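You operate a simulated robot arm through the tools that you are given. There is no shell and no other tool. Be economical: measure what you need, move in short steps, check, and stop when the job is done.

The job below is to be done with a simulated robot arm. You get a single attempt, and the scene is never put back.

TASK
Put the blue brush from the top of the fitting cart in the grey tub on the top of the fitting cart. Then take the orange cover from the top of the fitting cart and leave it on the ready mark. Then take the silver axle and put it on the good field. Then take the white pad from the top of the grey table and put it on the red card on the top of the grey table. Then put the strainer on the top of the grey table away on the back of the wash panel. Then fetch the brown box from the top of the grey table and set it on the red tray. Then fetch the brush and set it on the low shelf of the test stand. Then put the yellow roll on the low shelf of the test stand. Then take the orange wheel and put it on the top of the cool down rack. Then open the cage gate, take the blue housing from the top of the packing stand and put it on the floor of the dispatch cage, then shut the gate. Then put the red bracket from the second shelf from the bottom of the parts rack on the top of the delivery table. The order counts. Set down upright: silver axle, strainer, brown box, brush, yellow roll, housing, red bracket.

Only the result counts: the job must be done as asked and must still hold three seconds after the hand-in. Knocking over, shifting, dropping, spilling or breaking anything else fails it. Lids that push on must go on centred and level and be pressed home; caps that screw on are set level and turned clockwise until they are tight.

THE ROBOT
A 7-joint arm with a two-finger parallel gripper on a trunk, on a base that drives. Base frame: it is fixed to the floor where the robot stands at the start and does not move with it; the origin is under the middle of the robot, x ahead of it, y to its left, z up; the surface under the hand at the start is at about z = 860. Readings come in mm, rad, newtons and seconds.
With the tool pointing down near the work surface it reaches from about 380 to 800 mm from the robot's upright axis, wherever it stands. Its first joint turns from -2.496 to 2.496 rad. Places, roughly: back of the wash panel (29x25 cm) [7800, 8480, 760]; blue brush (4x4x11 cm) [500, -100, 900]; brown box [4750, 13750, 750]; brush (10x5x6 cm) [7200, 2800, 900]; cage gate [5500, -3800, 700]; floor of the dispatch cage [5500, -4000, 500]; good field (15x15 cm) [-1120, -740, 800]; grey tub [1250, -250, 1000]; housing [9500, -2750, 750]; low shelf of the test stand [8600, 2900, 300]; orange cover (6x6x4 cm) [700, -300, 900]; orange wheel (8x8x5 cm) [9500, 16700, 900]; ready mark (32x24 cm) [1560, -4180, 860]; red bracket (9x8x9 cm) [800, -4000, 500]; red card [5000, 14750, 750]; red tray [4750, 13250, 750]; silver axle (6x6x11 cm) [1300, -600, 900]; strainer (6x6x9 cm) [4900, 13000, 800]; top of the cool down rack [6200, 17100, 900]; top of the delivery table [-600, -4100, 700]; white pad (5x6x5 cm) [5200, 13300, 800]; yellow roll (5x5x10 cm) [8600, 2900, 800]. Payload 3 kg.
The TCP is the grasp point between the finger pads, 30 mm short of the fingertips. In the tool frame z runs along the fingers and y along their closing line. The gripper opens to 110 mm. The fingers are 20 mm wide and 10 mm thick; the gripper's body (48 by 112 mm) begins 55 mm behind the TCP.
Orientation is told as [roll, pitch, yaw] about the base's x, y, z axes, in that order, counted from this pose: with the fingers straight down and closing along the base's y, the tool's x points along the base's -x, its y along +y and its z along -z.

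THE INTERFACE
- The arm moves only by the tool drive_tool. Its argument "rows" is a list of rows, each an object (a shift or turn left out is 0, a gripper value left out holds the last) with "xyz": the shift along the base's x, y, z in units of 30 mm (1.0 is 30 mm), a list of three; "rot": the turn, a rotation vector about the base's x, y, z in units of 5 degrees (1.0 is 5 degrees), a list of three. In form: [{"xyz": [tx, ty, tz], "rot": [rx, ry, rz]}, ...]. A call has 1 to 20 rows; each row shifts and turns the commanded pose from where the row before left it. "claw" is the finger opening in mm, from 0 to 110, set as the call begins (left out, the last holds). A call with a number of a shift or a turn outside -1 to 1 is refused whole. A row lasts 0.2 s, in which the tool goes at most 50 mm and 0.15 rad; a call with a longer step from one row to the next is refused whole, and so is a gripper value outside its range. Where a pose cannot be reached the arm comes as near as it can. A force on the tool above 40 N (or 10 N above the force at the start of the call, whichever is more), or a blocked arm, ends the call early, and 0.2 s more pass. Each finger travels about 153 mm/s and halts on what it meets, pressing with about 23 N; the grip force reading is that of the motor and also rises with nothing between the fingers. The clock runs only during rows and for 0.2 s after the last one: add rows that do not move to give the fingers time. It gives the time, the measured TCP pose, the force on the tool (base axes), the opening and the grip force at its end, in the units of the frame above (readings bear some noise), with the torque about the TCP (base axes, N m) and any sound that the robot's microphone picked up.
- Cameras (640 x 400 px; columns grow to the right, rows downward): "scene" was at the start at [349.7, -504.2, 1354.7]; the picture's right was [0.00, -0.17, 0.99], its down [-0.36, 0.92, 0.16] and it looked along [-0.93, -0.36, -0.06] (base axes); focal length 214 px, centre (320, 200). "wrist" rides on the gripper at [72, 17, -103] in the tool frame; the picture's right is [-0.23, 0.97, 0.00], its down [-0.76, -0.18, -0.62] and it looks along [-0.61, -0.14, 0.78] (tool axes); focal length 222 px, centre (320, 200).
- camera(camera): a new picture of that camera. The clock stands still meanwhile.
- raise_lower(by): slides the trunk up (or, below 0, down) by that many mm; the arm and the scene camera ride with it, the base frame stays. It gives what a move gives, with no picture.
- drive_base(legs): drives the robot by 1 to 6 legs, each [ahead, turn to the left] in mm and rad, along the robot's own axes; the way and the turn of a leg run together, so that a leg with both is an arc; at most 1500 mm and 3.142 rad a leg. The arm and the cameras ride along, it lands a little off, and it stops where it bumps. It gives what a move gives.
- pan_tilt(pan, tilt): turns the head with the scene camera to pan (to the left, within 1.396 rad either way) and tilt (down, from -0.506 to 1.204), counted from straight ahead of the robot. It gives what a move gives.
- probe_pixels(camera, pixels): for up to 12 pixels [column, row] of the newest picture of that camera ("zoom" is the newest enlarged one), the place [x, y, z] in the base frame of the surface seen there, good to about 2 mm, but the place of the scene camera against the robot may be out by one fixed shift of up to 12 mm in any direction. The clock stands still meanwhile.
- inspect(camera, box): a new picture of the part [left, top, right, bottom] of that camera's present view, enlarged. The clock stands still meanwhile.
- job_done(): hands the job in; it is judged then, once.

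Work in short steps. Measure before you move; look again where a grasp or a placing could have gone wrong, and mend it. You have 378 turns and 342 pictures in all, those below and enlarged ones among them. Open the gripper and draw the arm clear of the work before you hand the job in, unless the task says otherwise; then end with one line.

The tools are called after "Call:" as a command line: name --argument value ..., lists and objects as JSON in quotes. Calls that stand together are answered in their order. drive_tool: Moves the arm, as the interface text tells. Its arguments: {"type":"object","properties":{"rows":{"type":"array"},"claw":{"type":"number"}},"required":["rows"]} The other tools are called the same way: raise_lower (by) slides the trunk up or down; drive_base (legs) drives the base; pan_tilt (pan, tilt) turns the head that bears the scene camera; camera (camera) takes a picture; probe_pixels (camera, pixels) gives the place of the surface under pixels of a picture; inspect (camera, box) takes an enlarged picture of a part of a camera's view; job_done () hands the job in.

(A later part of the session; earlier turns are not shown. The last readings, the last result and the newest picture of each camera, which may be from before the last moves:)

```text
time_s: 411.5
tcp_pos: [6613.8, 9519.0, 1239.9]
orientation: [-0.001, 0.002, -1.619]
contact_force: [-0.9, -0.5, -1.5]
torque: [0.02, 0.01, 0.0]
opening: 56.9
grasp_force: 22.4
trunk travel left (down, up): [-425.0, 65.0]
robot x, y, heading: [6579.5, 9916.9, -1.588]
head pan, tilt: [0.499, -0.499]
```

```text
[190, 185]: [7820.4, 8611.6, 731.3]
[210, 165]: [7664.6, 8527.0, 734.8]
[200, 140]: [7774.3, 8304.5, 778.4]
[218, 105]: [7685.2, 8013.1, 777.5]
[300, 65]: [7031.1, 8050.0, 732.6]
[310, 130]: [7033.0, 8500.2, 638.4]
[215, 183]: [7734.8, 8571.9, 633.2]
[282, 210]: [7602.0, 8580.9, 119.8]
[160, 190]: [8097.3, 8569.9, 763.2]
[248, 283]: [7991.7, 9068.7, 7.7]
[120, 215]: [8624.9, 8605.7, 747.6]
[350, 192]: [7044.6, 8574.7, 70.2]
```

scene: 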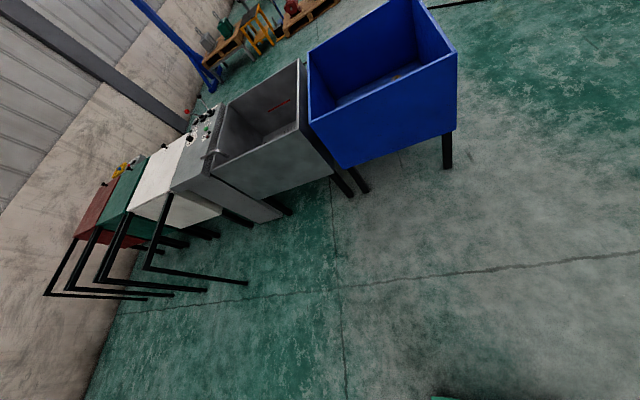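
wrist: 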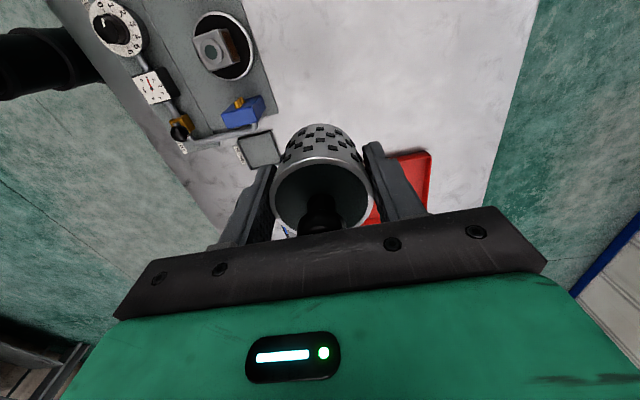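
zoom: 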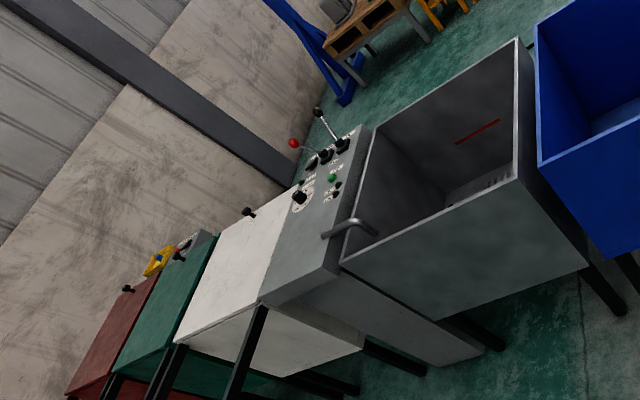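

The console top (x≈7600–7880, y≈8000–8600, z≈765) has controls at the front; its back part is free. I drive to about (7480,9120) facing south.

Call:
drive_base --legs '[[0, 0.86], [1200, 0], [0, -0.84]]'

Call:
pan_tilt --pan 0.3 --tilt -0.3

Call:
camera --camera "scene"

```text
time_s: 422.1
tcp_pos: [7515.4, 8721.5, 1240.1]
orientation: [0.001, 0.005, -1.596]
contact_force: [0.7, 0.7, -1.7]
torque: [0.02, -0.02, 0.02]
opening: 56.9
grasp_force: 23.4
trunk travel left (down, up): [-425.0, 65.0]
robot x, y, heading: [7499.4, 9120.1, -1.569]
head pan, tilt: [0.499, -0.499]
```

```text
time_s: 422.8
tcp_pos: [7514.8, 8721.3, 1240.7]
orientation: [0.0, 0.006, -1.596]
contact_force: [-0.2, 0.8, -1.4]
torque: [0.02, 0.01, -0.04]
opening: 56.9
grasp_force: 23.5
trunk travel left (down, up): [-425.0, 65.0]
robot x, y, heading: [7499.0, 9119.8, -1.569]
head pan, tilt: [0.3, -0.3]
```

```text
258 pictures are left
```

scene: 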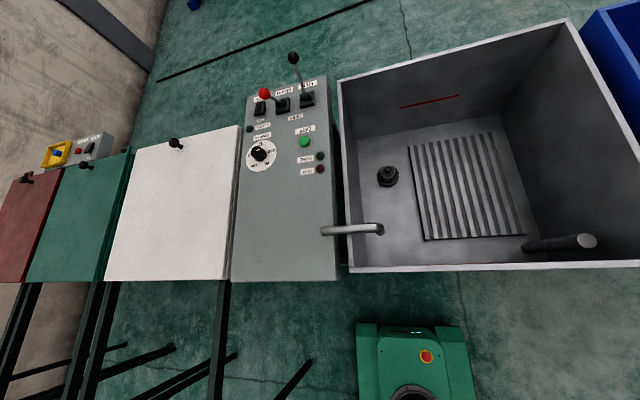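

The console's free back area is around (280,225). I probe it and the faucet.

Call:
probe_pixels --camera "scene" --pixels '[[233, 278], [337, 278], [240, 190], [330, 180], [280, 230], [320, 232], [270, 260], [262, 155], [312, 170], [300, 250], [350, 230]]'

```text
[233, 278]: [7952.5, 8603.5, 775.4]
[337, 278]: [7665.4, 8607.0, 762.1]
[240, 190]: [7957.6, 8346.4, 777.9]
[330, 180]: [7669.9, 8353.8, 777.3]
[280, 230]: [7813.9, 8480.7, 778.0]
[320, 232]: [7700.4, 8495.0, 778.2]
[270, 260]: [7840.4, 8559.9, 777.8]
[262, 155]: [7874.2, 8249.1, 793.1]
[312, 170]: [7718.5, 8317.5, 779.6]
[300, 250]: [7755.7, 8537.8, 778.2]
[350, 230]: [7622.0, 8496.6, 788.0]
```

Surface spans x 7660–7950, y 8350–8610, z≈772. I move the strainer above (7808,8482) and check with the wrist camera.

Call:
drive_tool --rows '[{"xyz": [0.97, -0.8, 0]}, {"xyz": [0.97, -0.8, 0]}, {"xyz": [0.97, -0.8, 0]}, {"xyz": [0.97, -0.8, 0]}, {"xyz": [0.97, -0.8, 0]}, {"xyz": [0.97, -0.8, 0]}, {"xyz": [0.97, -0.8, 0]}, {"xyz": [0.97, -0.8, 0]}, {"xyz": [0.97, -0.8, 0]}, {"xyz": [0.97, -0.8, 0]}, {"xyz": [0, 0, -1]}, {"xyz": [0, 0, -1]}, {"xyz": [0, 0, -1]}, {"xyz": [0, 0, -1]}, {"xyz": [0, 0, -1]}]'

Call:
camera --camera "wrist"

Call:
probe_pixels --camera "wrist" --pixels '[[300, 60], [350, 60], [250, 60], [300, 20], [380, 100], [260, 110], [340, 100]]'

```text
time_s: 426.0
tcp_pos: [7806.4, 8481.6, 1090.0]
orientation: [0.0, 0.004, -1.597]
contact_force: [0.0, -0.1, -1.4]
torque: [0.01, 0.0, -0.03]
opening: 56.9
grasp_force: 22.7
trunk travel left (down, up): [-425.0, 65.0]
robot x, y, heading: [7498.1, 9119.6, -1.566]
head pan, tilt: [0.3, -0.3]
```

```text
257 pictures are left
```

wrist: 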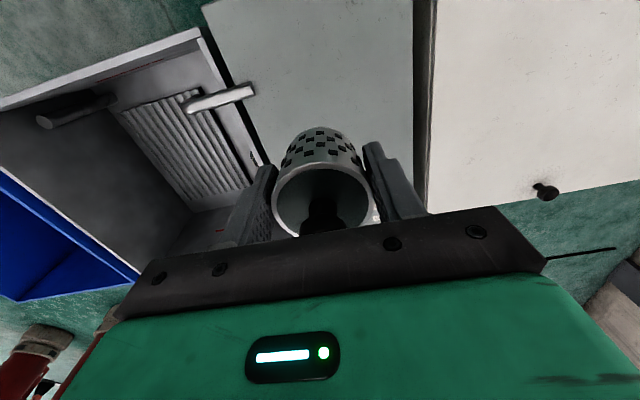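

```text
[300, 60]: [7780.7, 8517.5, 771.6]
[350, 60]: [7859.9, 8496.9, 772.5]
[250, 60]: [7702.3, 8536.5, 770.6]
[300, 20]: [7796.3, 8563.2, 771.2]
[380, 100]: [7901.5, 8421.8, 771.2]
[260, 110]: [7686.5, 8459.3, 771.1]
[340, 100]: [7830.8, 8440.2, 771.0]
```

Surface z=771, clear under the strainer. I lower to 830, then slowly to contact at ≈816.

Call:
drive_tool --rows '[{"xyz": [0, 0, -1]}, {"xyz": [0, 0, -1]}, {"xyz": [0, 0, -1]}, {"xyz": [0, 0, -1]}, {"xyz": [0, 0, -1]}, {"xyz": [0, 0, -1]}, {"xyz": [0, 0, -1]}, {"xyz": [0, 0, -0.9]}, {"xyz": [0, 0, -0.6]}, {"xyz": [0, 0, -0.2]}, {"xyz": [0, 0, -0.15]}, {"xyz": [0, 0, -0.1]}, {}]'

Call:
camera --camera "wrist"

```text
time_s: 428.8
tcp_pos: [7806.0, 8481.7, 820.8]
orientation: [-0.001, 0.003, -1.598]
contact_force: [0.5, 0.3, -1.7]
torque: [-0.02, -0.03, 0.0]
opening: 57.0
grasp_force: 22.9
trunk travel left (down, up): [-425.0, 65.0]
robot x, y, heading: [7502.8, 9124.6, -1.571]
head pan, tilt: [0.3, -0.3]
```

```text
256 pictures are left
```

wrist: 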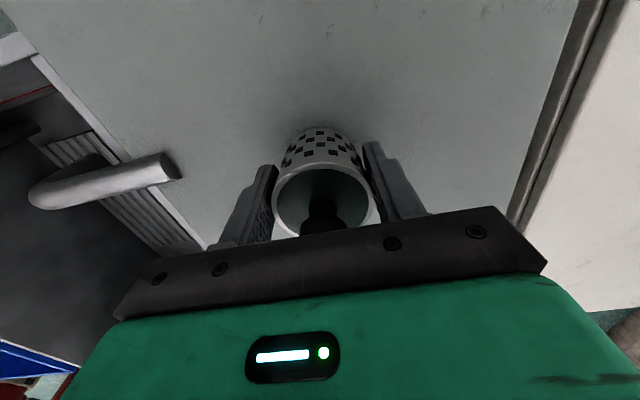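

I step down the last millimetres, watching the force.

Call:
drive_tool --rows '[{"xyz": [0, 0, -0.07]}, {"xyz": [0, 0, -0.06]}, {}]'

Call:
drive_tool --rows '[{"xyz": [0, 0, -0.05]}, {}]'

```text
time_s: 429.6
tcp_pos: [7806.3, 8481.7, 817.7]
orientation: [0.0, 0.004, -1.596]
contact_force: [-0.2, 0.1, -1.2]
torque: [0.02, 0.04, 0.01]
opening: 57.0
grasp_force: 23.2
trunk travel left (down, up): [-425.0, 65.0]
robot x, y, heading: [7498.1, 9121.2, -1.569]
head pan, tilt: [0.3, -0.3]
```

```text
time_s: 430.2
tcp_pos: [7806.0, 8482.6, 815.7]
orientation: [0.0, 0.005, -1.596]
contact_force: [0.1, -0.3, -1.4]
torque: [0.0, 0.03, 0.04]
opening: 56.8
grasp_force: 22.9
trunk travel left (down, up): [-425.0, 65.0]
robot x, y, heading: [7497.6, 9117.9, -1.567]
head pan, tilt: [0.3, -0.3]
```

Call:
drive_tool --rows '[{"xyz": [0, 0, -0.05]}, {}]'

Call:
drive_tool --rows '[{"xyz": [0, 0, -0.05]}, {}]'

Call:
inspect --camera "wrist" --box '[260, 100, 400, 240]'

```text
time_s: 430.8
tcp_pos: [7806.2, 8481.5, 815.5]
orientation: [0.002, 0.002, -1.598]
contact_force: [0.5, -0.5, 1.6]
torque: [-0.04, -0.09, -0.01]
opening: 57.2
grasp_force: 23.3
trunk travel left (down, up): [-425.0, 65.0]
robot x, y, heading: [7498.5, 9120.5, -1.564]
head pan, tilt: [0.3, -0.3]
```

```text
time_s: 431.4
tcp_pos: [7805.1, 8481.9, 815.0]
orientation: [0.002, 0.001, -1.598]
contact_force: [-2.7, -0.2, 11.7]
torque: [-0.1, -0.18, -0.06]
opening: 56.9
grasp_force: 22.9
trunk travel left (down, up): [-425.0, 65.0]
robot x, y, heading: [7500.7, 9121.5, -1.561]
head pan, tilt: [0.3, -0.3]
```

```text
2.86 times, centred on (330, 170) of wrist
```

zoom: 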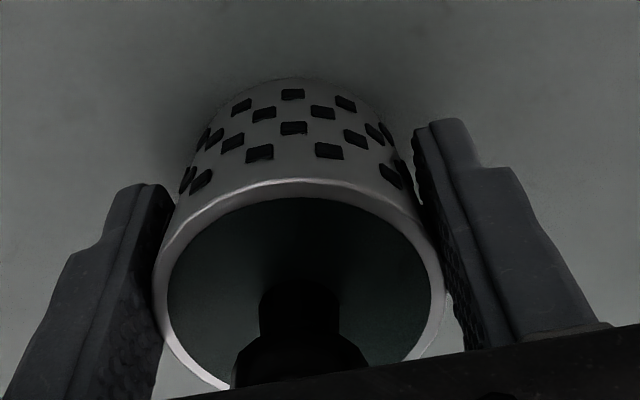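

Contact is felt (+12 N). I release and lift straight up, then check.

Call:
drive_tool --rows '[{}, {}]' --claw 85

Call:
drive_tool --rows '[{"xyz": [0, 0, 0.5]}, {"xyz": [0, 0, 1]}, {"xyz": [0, 0, 1]}, {"xyz": [0, 0, 1]}, {"xyz": [0, 0, 1]}, {"xyz": [0, 0, 1]}, {"xyz": [0, 0, 1]}, {"xyz": [0, 0, 1]}, {"xyz": [0, 0, 1]}, {"xyz": [0, 0, 1]}, {"xyz": [0, 0, 1]}, {"xyz": [0, 0, 1]}]'

Call:
camera --camera "wrist"

```text
time_s: 432.0
tcp_pos: [7805.6, 8481.2, 814.7]
orientation: [0.0, 0.003, -1.597]
contact_force: [-0.8, 0.5, 0.2]
torque: [-0.03, -0.02, 0.01]
opening: 85.1
grasp_force: 0.0
trunk travel left (down, up): [-425.0, 65.0]
robot x, y, heading: [7497.7, 9121.4, -1.566]
head pan, tilt: [0.3, -0.3]
```

```text
time_s: 434.6
tcp_pos: [7806.3, 8480.2, 1159.0]
orientation: [0.001, 0.003, -1.595]
contact_force: [0.5, 0.5, 0.3]
torque: [0.03, 0.01, -0.02]
opening: 85.1
grasp_force: 0.1
trunk travel left (down, up): [-425.0, 65.0]
robot x, y, heading: [7498.6, 9122.5, -1.567]
head pan, tilt: [0.3, -0.3]
```

```text
254 pictures are left
```

wrist: 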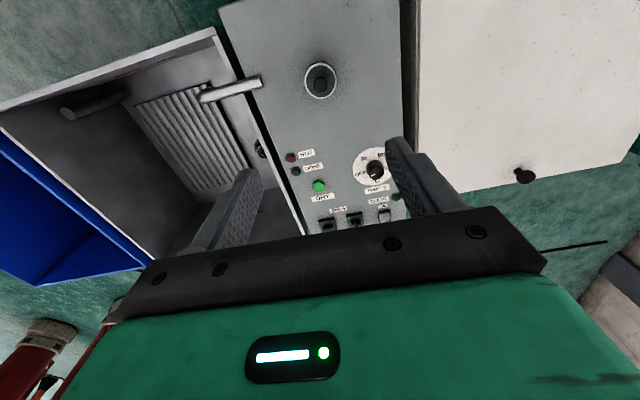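

The strainer stands on the panel's back. I retract the hand and drive back to the grey table by the same way.

Call:
drive_tool --rows '[{"xyz": [-0.97, 0.8, 0.3]}, {"xyz": [-0.97, 0.8, 0.3]}, {"xyz": [-0.97, 0.8, 0.3]}, {"xyz": [-0.97, 0.8, 0.3]}, {"xyz": [-0.97, 0.8, 0.3]}, {"xyz": [-0.97, 0.8, 0.3]}, {"xyz": [-0.97, 0.8, 0.3]}, {"xyz": [-0.97, 0.8, 0.3]}, {"xyz": [-0.97, 0.8, 0.3]}, {"xyz": [-0.97, 0.8, 0.3]}]'

Call:
drive_base --legs '[[0, 0.84], [-1250, 0], [0, 2.298], [1000, 0], [750, 0]]'

```text
time_s: 436.8
tcp_pos: [7515.0, 8721.8, 1249.0]
orientation: [0.0, 0.004, -1.594]
contact_force: [0.2, 0.0, 0.1]
torque: [0.03, 0.01, 0.0]
opening: 85.1
grasp_force: 0.0
trunk travel left (down, up): [-425.0, 65.0]
robot x, y, heading: [7503.1, 9122.3, -1.567]
head pan, tilt: [0.3, -0.3]
```

```text
time_s: 450.9
tcp_pos: [6554.5, 10343.8, 1249.1]
orientation: [0.001, 0.002, 1.527]
contact_force: [-1.2, 0.2, 0.6]
torque: [0.01, -0.12, 0.05]
opening: 85.1
grasp_force: 0.1
trunk travel left (down, up): [-425.0, 65.0]
robot x, y, heading: [6635.4, 9945.3, 1.543]
head pan, tilt: [0.3, -0.3]
stopped in leg 3: the robot was blocked; the commanded pose is now the measured one
```

The turn was again reported blocked near its end. I look around the robot's base to see what it touched.

Call:
pan_tilt --pan 0.0 --tilt 0.9

Call:
camera --camera "scene"

Call:
camera --camera "wrist"

```text
time_s: 452.3
tcp_pos: [6557.7, 10344.4, 1250.3]
orientation: [-0.001, 0.002, 1.526]
contact_force: [-0.8, 0.1, 0.8]
torque: [0.03, -0.01, 0.01]
opening: 85.0
grasp_force: 0.1
trunk travel left (down, up): [-425.0, 65.0]
robot x, y, heading: [6628.6, 9942.0, 1.548]
head pan, tilt: [0.0, 0.901]
```

```text
253 pictures are left
```

scene: 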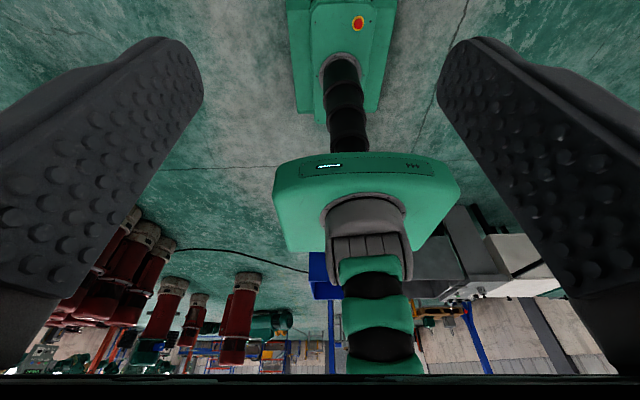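

```text
252 pictures are left
```

wrist: 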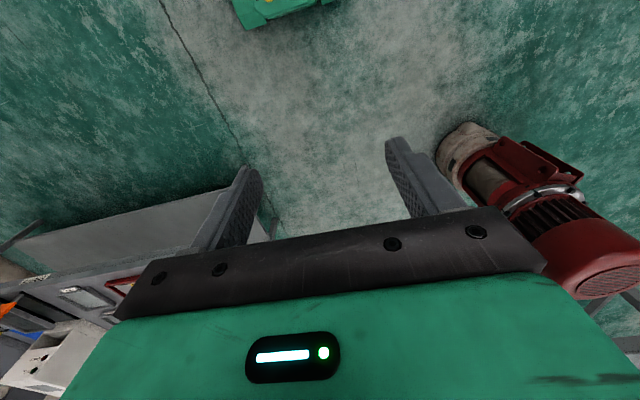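

Nothing is near the base, so I carry on: north to y≈11670, west to x≈5560, then face north.

Call:
drive_base --legs '[[1000, 0], [730, 0], [0, 1.593]]'

Call:
drive_base --legs '[[1100, 0]]'

```text
time_s: 465.0
tcp_pos: [6269.4, 11582.2, 1250.3]
orientation: [0.0, 0.002, 3.125]
contact_force: [0.1, 0.7, 0.0]
torque: [-0.02, -0.05, -0.04]
opening: 85.0
grasp_force: 0.1
trunk travel left (down, up): [-425.0, 65.0]
robot x, y, heading: [6664.2, 11715.1, 3.143]
head pan, tilt: [0.0, 0.901]
```

```text
time_s: 470.6
tcp_pos: [5162.1, 11579.7, 1250.0]
orientation: [0.0, 0.001, 3.131]
contact_force: [-0.8, -0.4, -0.6]
torque: [-0.01, 0.02, 0.01]
opening: 84.9
grasp_force: 0.2
trunk travel left (down, up): [-425.0, 65.0]
robot x, y, heading: [5560.0, 11718.3, -3.133]
head pan, tilt: [0.0, 0.901]
```

I turn north and advance along the table to y≈13450, then look at the box and tray.

Call:
drive_base --legs '[[0, -1.579], [700, 0]]'

Call:
pan_tilt --pan 0.5 --tilt -0.4

Call:
camera --camera "scene"

Call:
probe_pixels --camera "scene" --pixels '[[320, 200], [100, 100], [250, 150], [200, 50], [300, 250]]'

```text
time_s: 478.5
tcp_pos: [5447.2, 12818.5, 1251.3]
orientation: [0.0, 0.002, 1.538]
contact_force: [0.5, 0.1, -0.3]
torque: [0.01, 0.01, 0.0]
opening: 85.1
grasp_force: 0.0
trunk travel left (down, up): [-425.0, 65.0]
robot x, y, heading: [5563.6, 12418.2, 1.548]
head pan, tilt: [0.0, 0.901]
```

```text
time_s: 480.0
tcp_pos: [5446.2, 12819.6, 1250.9]
orientation: [0.0, 0.002, 1.538]
contact_force: [0.0, 0.1, 1.8]
torque: [0.03, 0.01, 0.01]
opening: 84.9
grasp_force: 0.0
trunk travel left (down, up): [-425.0, 65.0]
robot x, y, heading: [5566.4, 12416.6, 1.548]
head pan, tilt: [0.499, -0.4]
```

```text
251 pictures are left
```

scene: 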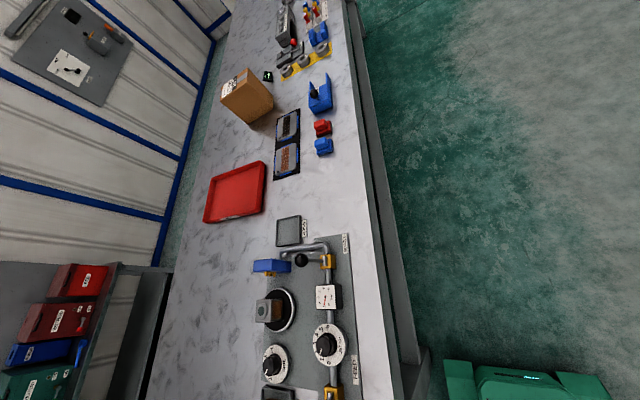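

```text
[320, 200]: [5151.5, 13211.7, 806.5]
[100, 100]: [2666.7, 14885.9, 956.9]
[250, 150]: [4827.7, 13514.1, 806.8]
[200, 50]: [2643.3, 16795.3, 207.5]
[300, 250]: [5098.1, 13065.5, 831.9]
```

I probe tray corners and box corners.

Call:
inspect --camera "scene" --box '[190, 50, 350, 230]'

Call:
probe_pixels --camera "scene" --pixels '[[204, 221], [264, 210], [261, 163], [213, 178], [235, 195], [221, 98], [248, 80], [272, 105], [245, 122], [233, 95], [244, 70], [255, 105]]'

```text
2.22 times, centred on (270, 140) of scene
```

zoom: 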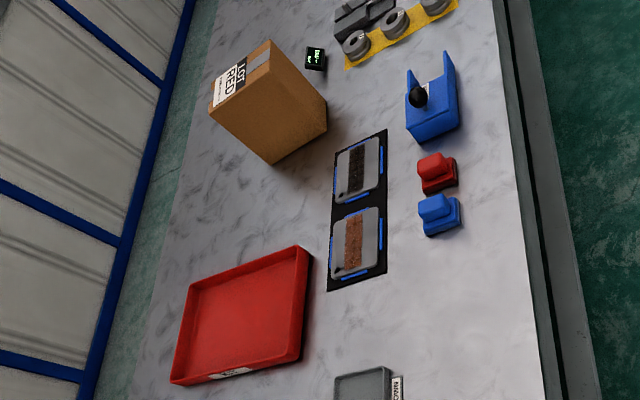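

```text
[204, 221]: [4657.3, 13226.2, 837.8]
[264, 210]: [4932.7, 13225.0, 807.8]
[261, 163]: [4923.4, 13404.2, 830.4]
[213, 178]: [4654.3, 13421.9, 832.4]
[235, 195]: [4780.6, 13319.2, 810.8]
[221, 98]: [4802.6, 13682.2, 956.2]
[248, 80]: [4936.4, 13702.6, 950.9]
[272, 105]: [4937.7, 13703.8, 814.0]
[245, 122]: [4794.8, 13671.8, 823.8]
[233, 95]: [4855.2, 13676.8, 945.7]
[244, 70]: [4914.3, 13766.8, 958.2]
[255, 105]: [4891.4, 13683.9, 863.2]
```

Tray: x 4650–4925, y 13225–13410, floor ≈804. Box: ~140 wide, top z≈949. I advance to y≈13400 and look at the box from above.

Call:
drive_base --legs '[[0, 0.04], [985, 0]]'

Call:
drive_tool --rows '[{"xyz": [-1, 0, 0]}, {"xyz": [-1, 0, 0]}, {"xyz": [-1, 0, 0]}, {"xyz": [-1, 0, 0]}, {"xyz": [-1, 0, 0]}, {"xyz": [-1, -0.2, 0]}, {"xyz": [-1, -0.2, 0]}, {"xyz": [-1, -0.2, 0]}, {"xyz": [-1, -0.2, 0]}, {"xyz": [-1, -0.2, 0]}, {"xyz": [-1, -0.2, 0]}, {"xyz": [-1, -0.2, 0]}, {"xyz": [-1, -0.2, 0]}, {"xyz": [-1, -0.2, 0]}, {"xyz": [-1, -0.2, 0]}]'

Call:
pan_tilt --pan 0.1 --tilt 0.1

Call:
camera --camera "scene"

```text
time_s: 485.5
tcp_pos: [5406.6, 13795.1, 1250.9]
orientation: [0.0, 0.003, 1.584]
contact_force: [-0.2, 0.0, -0.3]
torque: [0.01, 0.02, -0.02]
opening: 85.3
grasp_force: 0.0
trunk travel left (down, up): [-425.0, 65.0]
robot x, y, heading: [5536.4, 13401.2, 1.597]
head pan, tilt: [0.499, -0.4]
```

```text
time_s: 488.7
tcp_pos: [4956.5, 13735.9, 1251.8]
orientation: [0.002, 0.003, 1.583]
contact_force: [0.1, -0.3, 0.5]
torque: [0.0, 0.04, -0.05]
opening: 85.1
grasp_force: 0.0
trunk travel left (down, up): [-425.0, 65.0]
robot x, y, heading: [5541.3, 13401.6, 1.601]
head pan, tilt: [0.499, -0.4]
```

```text
time_s: 489.6
tcp_pos: [4955.9, 13735.1, 1250.9]
orientation: [-0.001, 0.003, 1.584]
contact_force: [-0.3, -0.6, 0.3]
torque: [0.0, -0.02, 0.01]
opening: 85.0
grasp_force: 0.0
trunk travel left (down, up): [-425.0, 65.0]
robot x, y, heading: [5538.8, 13401.2, 1.599]
head pan, tilt: [0.099, 0.099]
```

```text
249 pictures are left
```

scene: 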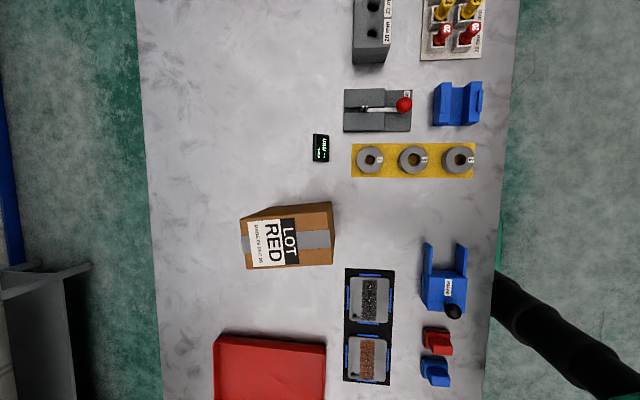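

Call:
inspect --camera "scene" --box '[225, 185, 345, 285]'

Call:
probe_pixels --camera "zoom" --pixels '[[90, 180], [110, 440], [300, 130], [310, 400], [80, 170], [400, 250], [390, 400], [200, 300], [385, 110], [555, 90], [560, 400], [430, 250]]'

```text
4.00 times, centred on (285, 235) of scene
```

zoom: 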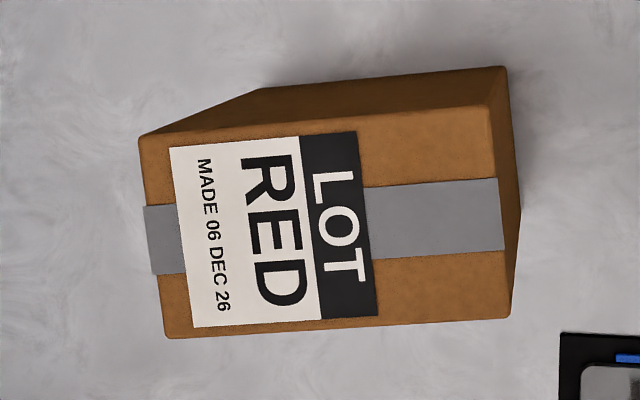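

```text
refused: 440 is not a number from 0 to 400
```

Call:
probe_pixels --camera "zoom" --pixels '[[145, 145], [485, 110], [503, 312], [170, 333], [330, 225], [505, 75], [262, 92]]'

```text
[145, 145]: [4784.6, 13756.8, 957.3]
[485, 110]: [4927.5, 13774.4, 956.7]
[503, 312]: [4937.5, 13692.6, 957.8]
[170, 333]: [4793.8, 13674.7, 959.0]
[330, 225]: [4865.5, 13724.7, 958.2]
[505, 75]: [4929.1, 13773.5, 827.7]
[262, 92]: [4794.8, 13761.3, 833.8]
```

Box top is 146×83 mm, turned 7°, centre ≈ (4854,13731), top z≈951. I open fully, turn the hand -84° to close across the 83 mm side, and centre over it.

Call:
drive_tool --rows '[{"xyz": [-0.2, 0, 0], "rot": [0, 0, -1]}, {"xyz": [-0.2, 0, 0], "rot": [0, 0, -1]}, {"xyz": [-0.2, 0, 0], "rot": [0, 0, -1]}, {"xyz": [-0.2, 0, 0], "rot": [0, 0, -1]}, {"xyz": [-0.2, 0, 0], "rot": [0, 0, -1]}, {"xyz": [-0.2, 0, 0], "rot": [0, 0, -1]}, {"xyz": [-0.2, 0, 0], "rot": [0, 0, -1]}, {"xyz": [-0.2, 0, 0], "rot": [0, 0, -1]}, {"xyz": [-0.2, 0, 0], "rot": [0, 0, -1]}, {"xyz": [-0.2, 0, 0], "rot": [0, 0, -1]}, {"xyz": [-0.2, 0, 0], "rot": [0, 0, -1]}, {"xyz": [-0.2, 0, 0], "rot": [0, 0, -1]}, {"xyz": [-0.2, 0, 0], "rot": [0, 0, -1]}, {"xyz": [-0.2, 0, 0], "rot": [0, 0, -1]}, {"xyz": [-0.2, 0, 0], "rot": [0, 0, -1]}, {"xyz": [-0.2, 0, 0], "rot": [0, 0, -1]}, {"xyz": [-0.2, -0.1, 0], "rot": [0, 0, -0.77]}, {}]' --claw 110

Call:
camera --camera "wrist"

```text
time_s: 493.4
tcp_pos: [4887.1, 13715.5, 1206.2]
orientation: [0.0, 0.003, 0.118]
contact_force: [-0.2, 0.2, -0.4]
torque: [-0.04, -0.03, -0.02]
opening: 110.1
grasp_force: 0.0
out of reach, approached as far as the arm can: row 7, 9, 11, 15
trunk travel left (down, up): [-425.0, 65.0]
robot x, y, heading: [5543.6, 13400.2, 1.599]
head pan, tilt: [0.099, 0.099]
```

```text
247 pictures are left
```

wrist: 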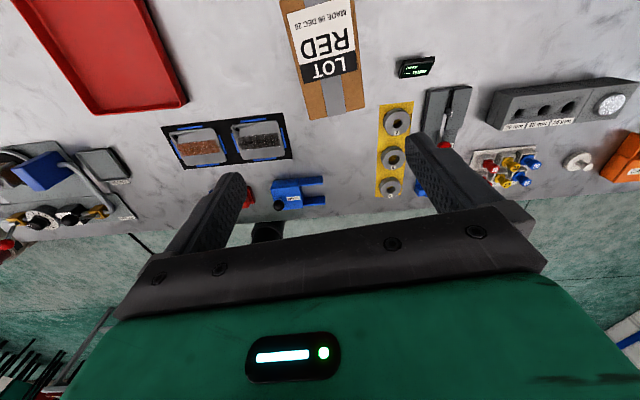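

The height limits reach here; I drive 150 mm further along so the box is closer, then re-centre.

Call:
drive_base --legs '[[150, -0.02]]'

Call:
camera --camera "wrist"

```text
time_s: 494.8
tcp_pos: [4890.9, 13878.6, 1205.9]
orientation: [-0.002, 0.002, 0.101]
contact_force: [0.3, -0.2, -0.4]
torque: [0.01, 0.02, -0.01]
opening: 109.9
grasp_force: 0.0
trunk travel left (down, up): [-425.0, 65.0]
robot x, y, heading: [5538.2, 13551.8, 1.576]
head pan, tilt: [0.099, 0.099]
```

```text
246 pictures are left
```

wrist: 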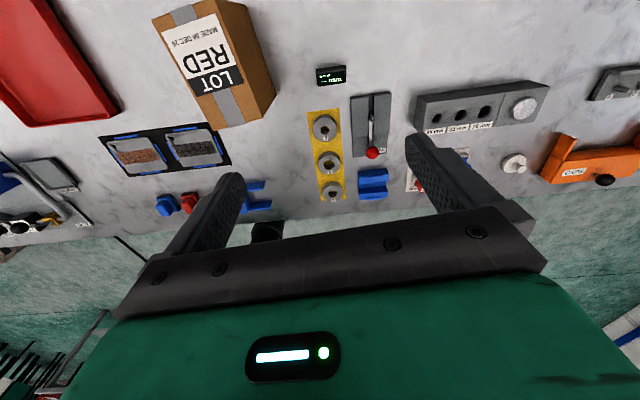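

I move over the box centre and measure it with the wrist camera.

Call:
drive_tool --rows '[{"xyz": [-0.25, -0.98, 0]}, {"xyz": [-0.25, -0.98, 0]}, {"xyz": [-0.25, -0.98, 0]}, {"xyz": [-0.25, -0.98, 0]}, {"xyz": [-0.23, -0.98, 0]}, {}]'

Call:
camera --camera "wrist"

```text
time_s: 496.2
tcp_pos: [4854.4, 13730.7, 1205.8]
orientation: [-0.001, 0.004, 0.101]
contact_force: [-0.6, 0.0, 0.3]
torque: [0.01, 0.03, 0.02]
opening: 109.8
grasp_force: 0.0
trunk travel left (down, up): [-425.0, 65.0]
robot x, y, heading: [5534.4, 13552.4, 1.575]
head pan, tilt: [0.099, 0.099]
```

```text
245 pictures are left
```

wrist: 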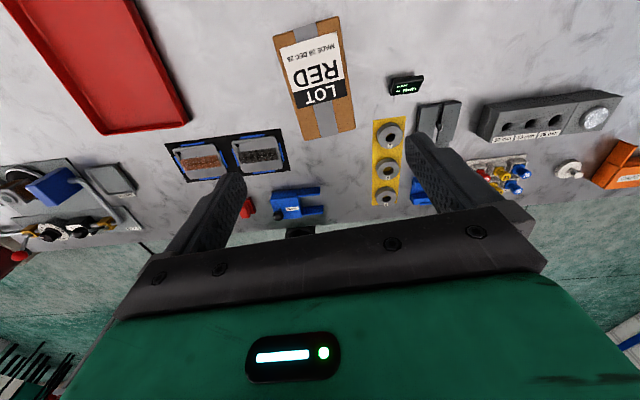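

Call:
inspect --camera "wrist" --box '[255, 5, 375, 155]'

Call:
probe_pixels --camera "wrist" --pixels '[[276, 37], [337, 18], [353, 128], [305, 138], [315, 80], [390, 85], [300, 100], [345, 95]]'

```text
2.67 times, centred on (315, 80) of wrist
```

zoom: 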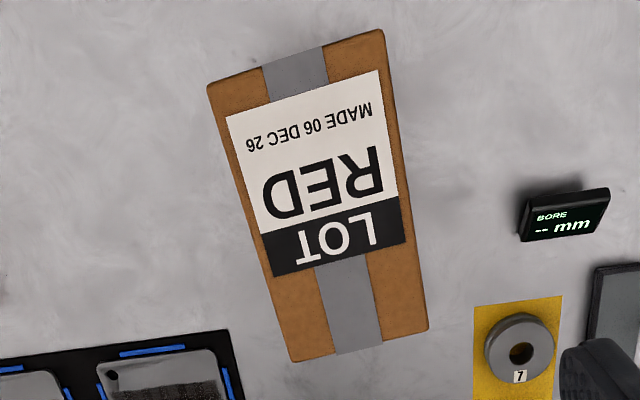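

```text
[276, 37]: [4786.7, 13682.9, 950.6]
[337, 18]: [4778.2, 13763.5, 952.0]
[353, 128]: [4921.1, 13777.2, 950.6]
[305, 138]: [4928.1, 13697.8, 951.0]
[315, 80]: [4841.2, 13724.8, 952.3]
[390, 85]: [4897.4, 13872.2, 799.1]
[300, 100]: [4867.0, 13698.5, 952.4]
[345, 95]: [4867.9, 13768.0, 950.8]
```

Centre (4853.5,13730.4), turn 0.10 rad matches the hand. I descend over the box to TCP ≈ 912.

Call:
drive_tool --rows '[{"xyz": [0, 0, -1]}, {"xyz": [0, 0, -1]}, {"xyz": [0, 0, -1]}, {"xyz": [0, 0, -1]}, {"xyz": [0, 0, -1]}, {"xyz": [0, 0, -1]}, {"xyz": [0, 0, -0.8]}, {"xyz": [0, 0, -0.6]}, {"xyz": [0, 0, -0.6]}, {"xyz": [0, 0, -0.6]}, {"xyz": [0, 0, -0.6]}, {"xyz": [0, 0, -0.6]}, {}]'

Call:
camera --camera "wrist"

```text
time_s: 499.0
tcp_pos: [4854.3, 13730.4, 911.9]
orientation: [0.001, 0.001, 0.099]
contact_force: [0.2, -0.2, -0.1]
torque: [0.0, -0.01, 0.0]
opening: 110.0
grasp_force: 0.1
trunk travel left (down, up): [-425.0, 65.0]
robot x, y, heading: [5535.0, 13554.2, 1.576]
head pan, tilt: [0.099, 0.099]
```

```text
243 pictures are left
```

wrist: 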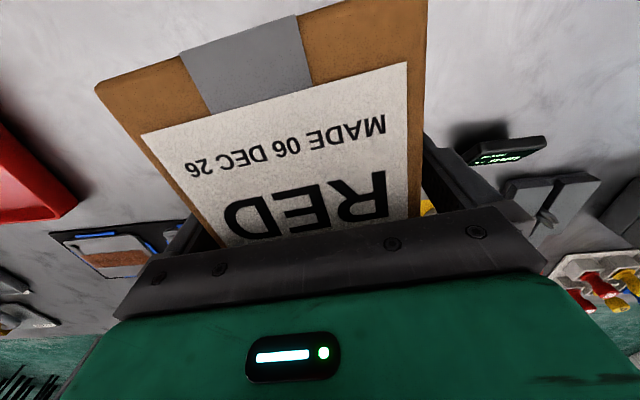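

Fingers straddle the box. I close, lift gently and check.

Call:
drive_tool --rows '[{}, {}, {}]' --claw 0

Call:
drive_tool --rows '[{"xyz": [0, 0, 0.2]}, {"xyz": [0, 0, 0.4]}, {"xyz": [0, 0, 0.6]}, {"xyz": [0, 0, 0.8]}, {"xyz": [0, 0, 0.8]}, {"xyz": [0, 0, 0.8]}, {}]'

Call:
camera --camera "wrist"

```text
time_s: 499.8
tcp_pos: [4854.3, 13731.0, 912.3]
orientation: [0.0, 0.002, 0.099]
contact_force: [-0.6, -3.6, -0.6]
torque: [-0.03, 0.05, 0.02]
opening: 90.0
grasp_force: 23.3
trunk travel left (down, up): [-425.0, 65.0]
robot x, y, heading: [5537.5, 13549.7, 1.576]
head pan, tilt: [0.099, 0.099]
```

```text
time_s: 501.4
tcp_pos: [4853.7, 13731.9, 1019.6]
orientation: [-0.001, 0.002, 0.099]
contact_force: [0.6, 0.3, -11.2]
torque: [-0.01, 0.03, 0.02]
opening: 90.0
grasp_force: 23.3
trunk travel left (down, up): [-425.0, 65.0]
robot x, y, heading: [5535.4, 13552.0, 1.576]
head pan, tilt: [0.099, 0.099]
```

```text
242 pictures are left
```

wrist: 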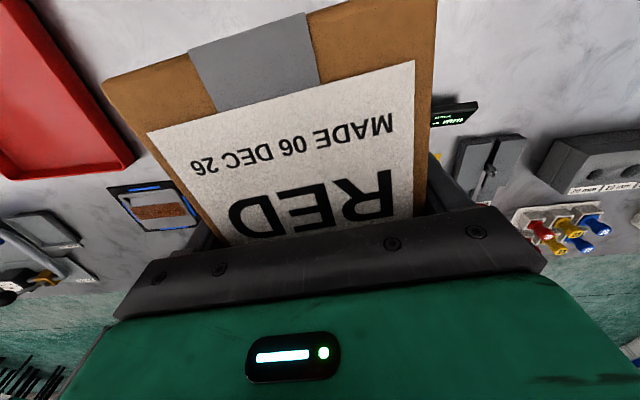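

Box held (≈1.1 kg). I reverse 200 mm so the tray is in easy reach, then view the tray.

Call:
drive_base --legs '[[-200, 0]]'

Call:
drive_tool --rows '[{"xyz": [-0.2, -0.7, 0.2]}, {"xyz": [-0.2, -1, 0.2]}, {"xyz": [-0.2, -1, 0]}, {"xyz": [-0.2, -1, 0]}, {"xyz": [-0.2, -1, 0]}, {"xyz": [-0.2, -1, 0]}, {"xyz": [-0.2, -0.7, 0]}, {}]'

Call:
camera --camera "scene"

Call:
camera --camera "wrist"

```text
time_s: 502.9
tcp_pos: [4855.7, 13531.0, 1019.9]
orientation: [0.001, 0.001, 0.102]
contact_force: [0.2, 0.8, -12.0]
torque: [0.01, 0.02, 0.02]
opening: 90.1
grasp_force: 23.6
trunk travel left (down, up): [-425.0, 65.0]
robot x, y, heading: [5540.4, 13346.9, 1.577]
head pan, tilt: [0.099, 0.099]
```

```text
time_s: 504.8
tcp_pos: [4812.1, 13340.3, 1031.3]
orientation: [-0.002, 0.0, 0.103]
contact_force: [-0.9, 0.1, -11.8]
torque: [0.01, 0.0, 0.02]
opening: 90.2
grasp_force: 22.9
trunk travel left (down, up): [-425.0, 65.0]
robot x, y, heading: [5538.9, 13355.3, 1.581]
head pan, tilt: [0.099, 0.099]
```

```text
241 pictures are left
```

scene: 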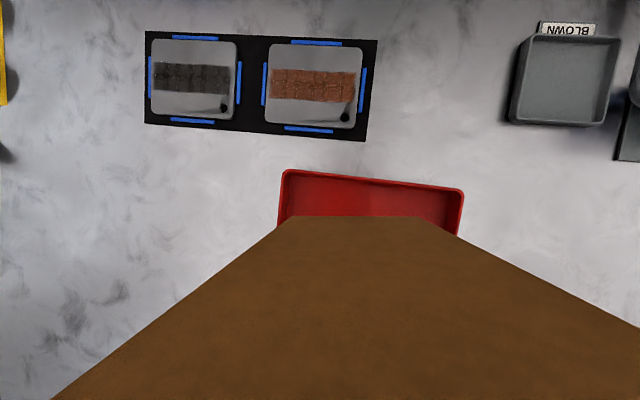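

```text
240 pictures are left
```

wrist: 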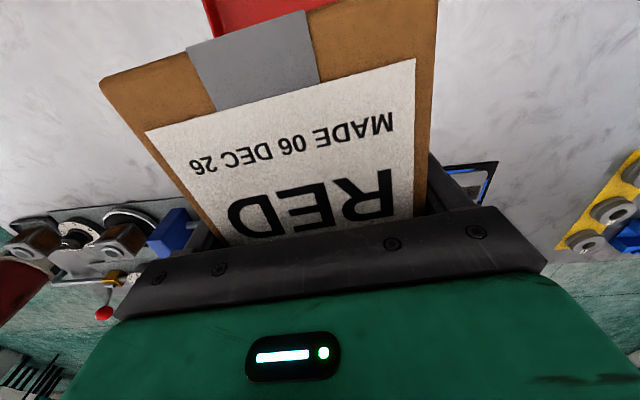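

I probe the tray's visible east rim and inner floor.

Call:
probe_pixels --camera "scene" --pixels '[[286, 172], [458, 192], [290, 182], [450, 200], [370, 205], [350, 195], [283, 222], [459, 230]]'

```text
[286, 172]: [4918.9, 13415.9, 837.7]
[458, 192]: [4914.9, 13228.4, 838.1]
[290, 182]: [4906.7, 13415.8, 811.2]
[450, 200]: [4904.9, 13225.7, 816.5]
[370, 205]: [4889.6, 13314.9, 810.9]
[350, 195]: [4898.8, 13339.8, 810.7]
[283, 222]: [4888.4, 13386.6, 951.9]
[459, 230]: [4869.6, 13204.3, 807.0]
```

Tray spans y 13234–13422, east rim x≈4912, floor z≈804.5. I centre at (4806,13328) and lower to just above the floor.

Call:
drive_tool --rows '[{"xyz": [-0.2, -0.4, 0]}, {"xyz": [0, 0, -0.8]}, {"xyz": [0, 0, -0.8]}, {"xyz": [0, 0, -0.8]}, {"xyz": [0, 0, -0.6]}, {"xyz": [0, 0, -0.4]}, {"xyz": [0, 0, -0.1]}, {}]'

Call:
camera --camera "wrist"

```text
time_s: 506.6
tcp_pos: [4807.8, 13324.8, 926.2]
orientation: [0.002, 0.002, 0.101]
contact_force: [-0.8, -0.2, -12.7]
torque: [-0.03, 0.0, -0.04]
opening: 90.1
grasp_force: 22.7
trunk travel left (down, up): [-425.0, 65.0]
robot x, y, heading: [5537.5, 13354.0, 1.573]
head pan, tilt: [0.099, 0.099]
```

```text
239 pictures are left
```

wrist: 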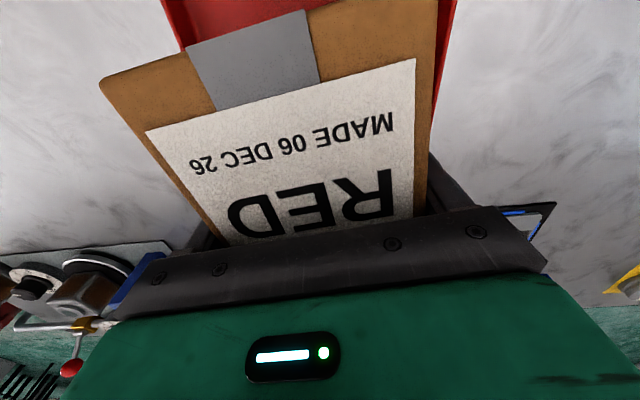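

I lower the last ~10 mm in small steps watching force.

Call:
drive_tool --rows '[{"xyz": [0, 0, -0.15]}, {"xyz": [0, 0, -0.1]}, {}]'

Call:
drive_tool --rows '[{"xyz": [0, 0, -0.06]}, {}]'

Call:
drive_tool --rows '[{"xyz": [0, 0, -0.04]}, {}]'

```text
time_s: 507.4
tcp_pos: [4807.0, 13326.5, 920.0]
orientation: [0.002, 0.001, 0.1]
contact_force: [-0.3, 0.1, -11.4]
torque: [0.0, -0.01, -0.01]
opening: 90.1
grasp_force: 22.9
trunk travel left (down, up): [-425.0, 65.0]
robot x, y, heading: [5540.3, 13349.8, 1.575]
head pan, tilt: [0.099, 0.099]
```

```text
time_s: 507.9
tcp_pos: [4807.9, 13327.4, 917.3]
orientation: [0.0, 0.002, 0.1]
contact_force: [1.0, -0.4, -12.0]
torque: [-0.03, -0.05, 0.0]
opening: 90.2
grasp_force: 22.9
trunk travel left (down, up): [-425.0, 65.0]
robot x, y, heading: [5537.8, 13349.7, 1.577]
head pan, tilt: [0.099, 0.099]
```

```text
time_s: 508.6
tcp_pos: [4805.5, 13326.9, 916.4]
orientation: [0.001, 0.002, 0.1]
contact_force: [0.0, -0.4, -10.7]
torque: [0.0, -0.04, -0.01]
opening: 90.1
grasp_force: 23.1
trunk travel left (down, up): [-425.0, 65.0]
robot x, y, heading: [5533.8, 13351.0, 1.579]
head pan, tilt: [0.099, 0.099]
```

Call:
drive_tool --rows '[{"xyz": [0, 0, -0.05]}, {}]'

Call:
drive_tool --rows '[{"xyz": [0, 0, -0.05]}, {}]'

```text
time_s: 509.1
tcp_pos: [4807.6, 13327.4, 917.0]
orientation: [0.0, 0.002, 0.1]
contact_force: [0.6, -1.0, -2.9]
torque: [0.05, -0.73, 0.03]
opening: 90.2
grasp_force: 23.0
trunk travel left (down, up): [-425.0, 65.0]
robot x, y, heading: [5537.2, 13351.5, 1.576]
head pan, tilt: [0.099, 0.099]
```

```text
time_s: 509.8
tcp_pos: [4807.3, 13327.2, 915.6]
orientation: [0.002, 0.005, 0.103]
contact_force: [-0.3, -0.1, 14.4]
torque: [0.21, -0.67, 0.41]
opening: 90.0
grasp_force: 23.5
trunk travel left (down, up): [-425.0, 65.0]
robot x, y, heading: [5534.9, 13354.7, 1.577]
head pan, tilt: [0.099, 0.099]
```

Contact made. I release and lift clear.

Call:
drive_tool --rows '[{}, {}]' --claw 110

Call:
drive_tool --rows '[{"xyz": [0, 0, 0.5]}, {"xyz": [0, 0, 0.8]}, {"xyz": [0, 0, 0.8]}, {"xyz": [0, 0, 0.8]}, {"xyz": [0, 0, 0.8]}, {"xyz": [0, 0, 1]}, {"xyz": [0, 0, 1]}, {"xyz": [0, 0, 1]}, {"xyz": [0, 0, 1]}]'

Call:
camera --camera "wrist"

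```text
time_s: 510.4
tcp_pos: [4807.2, 13327.0, 914.8]
orientation: [0.0, 0.002, 0.102]
contact_force: [0.5, -0.6, 0.0]
torque: [-0.01, -0.03, -0.01]
opening: 110.1
grasp_force: 0.0
trunk travel left (down, up): [-425.0, 65.0]
robot x, y, heading: [5536.3, 13352.9, 1.578]
head pan, tilt: [0.099, 0.099]
```

```text
time_s: 512.4
tcp_pos: [4807.5, 13326.8, 1147.3]
orientation: [0.0, 0.002, 0.1]
contact_force: [-0.2, 0.7, 0.2]
torque: [0.0, -0.03, 0.02]
opening: 109.9
grasp_force: 0.1
trunk travel left (down, up): [-425.0, 65.0]
robot x, y, heading: [5536.0, 13352.4, 1.574]
head pan, tilt: [0.099, 0.099]
```

```text
238 pictures are left
```

wrist: 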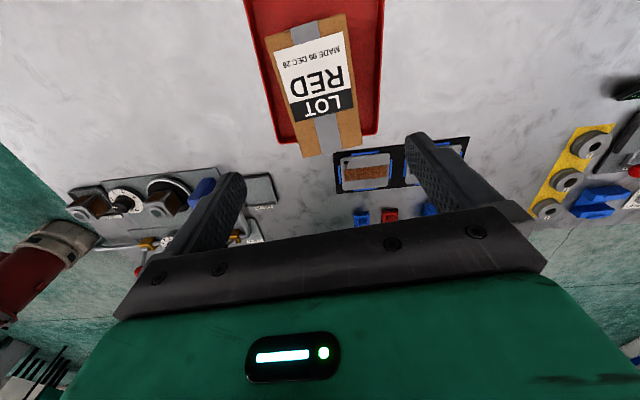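

I verify the box stands level by probing its top corners.

Call:
probe_pixels --camera "wrist" --pixels '[[270, 38], [342, 20], [357, 138], [307, 150], [315, 90], [290, 140]]'

```text
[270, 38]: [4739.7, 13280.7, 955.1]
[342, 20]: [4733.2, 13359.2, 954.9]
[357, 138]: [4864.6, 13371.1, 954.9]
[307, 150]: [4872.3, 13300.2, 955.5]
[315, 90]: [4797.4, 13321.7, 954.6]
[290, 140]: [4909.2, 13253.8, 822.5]
```

The box is level in the tray. I retract the hand to the robot's front, undoing the turn, with the fingers moved above the table items.

Call:
drive_tool --rows '[{"xyz": [1, 0, 0.5], "rot": [0, 0, 1]}, {"xyz": [1, 0, 0.5], "rot": [0, 0, 1]}, {"xyz": [1, 0, 0.5], "rot": [0, 0, 1]}, {"xyz": [1, 0, 0.5], "rot": [0, 0, 1]}, {"xyz": [1, 0, 0.5], "rot": [0, 0, 1]}, {"xyz": [1, 0, 0.5], "rot": [0, 0, 1]}, {"xyz": [1, 0.2, 0], "rot": [0, 0, 1]}, {"xyz": [1, 0.3, 0], "rot": [0, 0, 1]}, {"xyz": [1, 0.3, 0], "rot": [0, 0, 1]}, {"xyz": [0.8, 0.6, 0], "rot": [0, 0, 1]}, {"xyz": [0.5, 1, 0], "rot": [0, 0, 1]}, {"xyz": [0.5, 1, 0], "rot": [0, 0, 1]}, {"xyz": [0.5, 1, 0], "rot": [0, 0, 1]}, {"xyz": [0.5, 1, 0], "rot": [0, 0, 1]}, {"xyz": [0.5, 1, 0], "rot": [0, 0, 1]}, {"xyz": [0.5, 1, 0], "rot": [0, 0, 1]}, {"xyz": [0.6, 1, 0], "rot": [0, 0, 0.9]}, {"xyz": [0.7, 1, 0]}, {"xyz": [0.8, 1, 0]}, {"xyz": [0.8, 1, 0]}]' --claw 80

Call:
drive_tool --rows '[{"xyz": [1, 0.4, 0]}, {"xyz": [1, 0.4, 0]}, {"xyz": [1, 0.4, 0]}, {"xyz": [1, 0.4, 0]}, {"xyz": [1, 0.3, 0]}, {"xyz": [1, 0.2, 0]}]'

Call:
drive_base --legs '[[-1000, 0], [-650, 0]]'

```text
time_s: 516.5
tcp_pos: [5277.1, 13668.8, 1236.0]
orientation: [0.001, 0.001, 1.577]
contact_force: [-0.2, -0.7, 0.6]
torque: [0.02, -0.03, -0.01]
opening: 80.0
grasp_force: 0.0
trunk travel left (down, up): [-425.0, 65.0]
robot x, y, heading: [5538.6, 13350.2, 1.582]
head pan, tilt: [0.099, 0.099]
```

```text
time_s: 518.0
tcp_pos: [5459.0, 13731.5, 1236.0]
orientation: [0.0, 0.001, 1.578]
contact_force: [-0.4, -0.1, 0.0]
torque: [0.03, 0.0, -0.02]
opening: 79.8
grasp_force: 0.0
trunk travel left (down, up): [-425.0, 65.0]
robot x, y, heading: [5533.6, 13348.8, 1.579]
head pan, tilt: [0.099, 0.099]
```

```text
time_s: 526.4
tcp_pos: [5469.4, 12077.9, 1235.1]
orientation: [0.001, 0.003, 1.579]
contact_force: [0.4, 0.1, 0.1]
torque: [-0.01, 0.0, -0.02]
opening: 80.1
grasp_force: 0.0
trunk travel left (down, up): [-425.0, 65.0]
robot x, y, heading: [5547.3, 11699.5, 1.582]
head pan, tilt: [0.099, 0.099]
```

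I go east to x≈6500, south to y≈9900, then southwest past the blue tank to about (5900,8400) and south; then look.

Call:
drive_base --legs '[[0, -1.582], [960, 0], [0, -1.571], [1200, 0], [600, 0]]'

```text
time_s: 547.9
tcp_pos: [6601.4, 9520.6, 1235.7]
orientation: [0.0, 0.003, -1.571]
contact_force: [0.4, 0.0, 0.1]
torque: [0.0, -0.01, -0.01]
opening: 80.0
grasp_force: 0.1
trunk travel left (down, up): [-425.0, 65.0]
robot x, y, heading: [6525.4, 9902.4, -1.568]
head pan, tilt: [0.099, 0.099]
```

Call:
drive_base --legs '[[0, -0.38], [1500, 0], [0, 0.37], [1100, 0]]'

Call:
pan_tilt --pan 0.0 --tilt -0.506

Call:
camera --camera "scene"

Call:
pan_tilt --pan 1.0 --tilt -0.5

Call:
camera --camera "scene"

```text
time_s: 562.9
tcp_pos: [6006.8, 7032.6, 1236.0]
orientation: [0.0, 0.003, -1.592]
contact_force: [-0.3, -0.5, -0.5]
torque: [-0.01, -0.01, 0.04]
opening: 80.0
grasp_force: 0.0
trunk travel left (down, up): [-425.0, 65.0]
robot x, y, heading: [5935.5, 7414.8, -1.587]
head pan, tilt: [0.099, 0.099]
```

```text
time_s: 563.9
tcp_pos: [6008.8, 7033.3, 1236.3]
orientation: [0.001, 0.004, -1.59]
contact_force: [0.5, 0.0, 0.7]
torque: [-0.03, 0.02, -0.03]
opening: 80.2
grasp_force: 0.1
trunk travel left (down, up): [-425.0, 65.0]
robot x, y, heading: [5937.4, 7417.6, -1.587]
head pan, tilt: [0.0, -0.499]
```

```text
237 pictures are left
```

scene: 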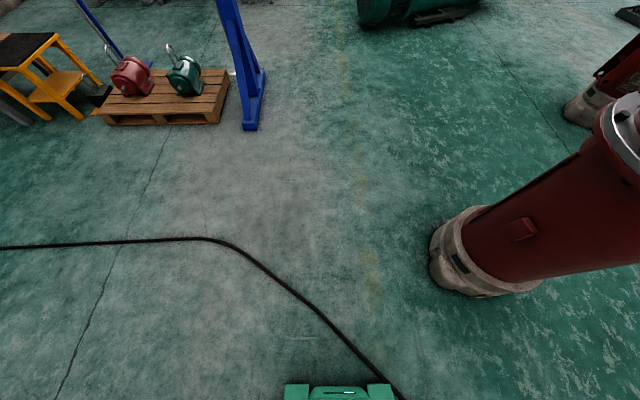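

```text
time_s: 565.1
tcp_pos: [6008.4, 7031.8, 1235.4]
orientation: [0.0, 0.005, -1.588]
contact_force: [-0.3, 0.2, -0.4]
torque: [0.01, 0.0, -0.02]
opening: 79.6
grasp_force: 0.0
trunk travel left (down, up): [-425.0, 65.0]
robot x, y, heading: [5940.2, 7417.0, -1.585]
head pan, tilt: [1.0, -0.499]
```

```text
236 pictures are left
```

scene: 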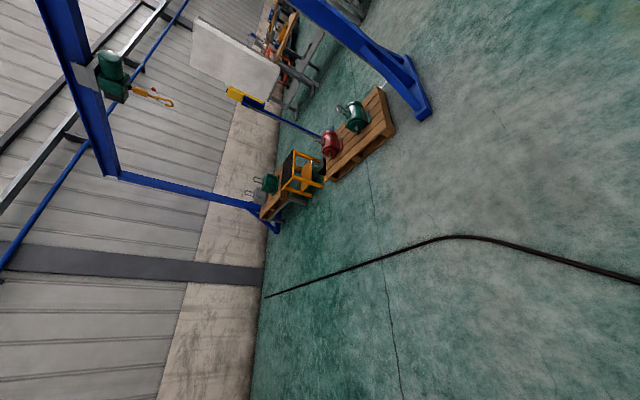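

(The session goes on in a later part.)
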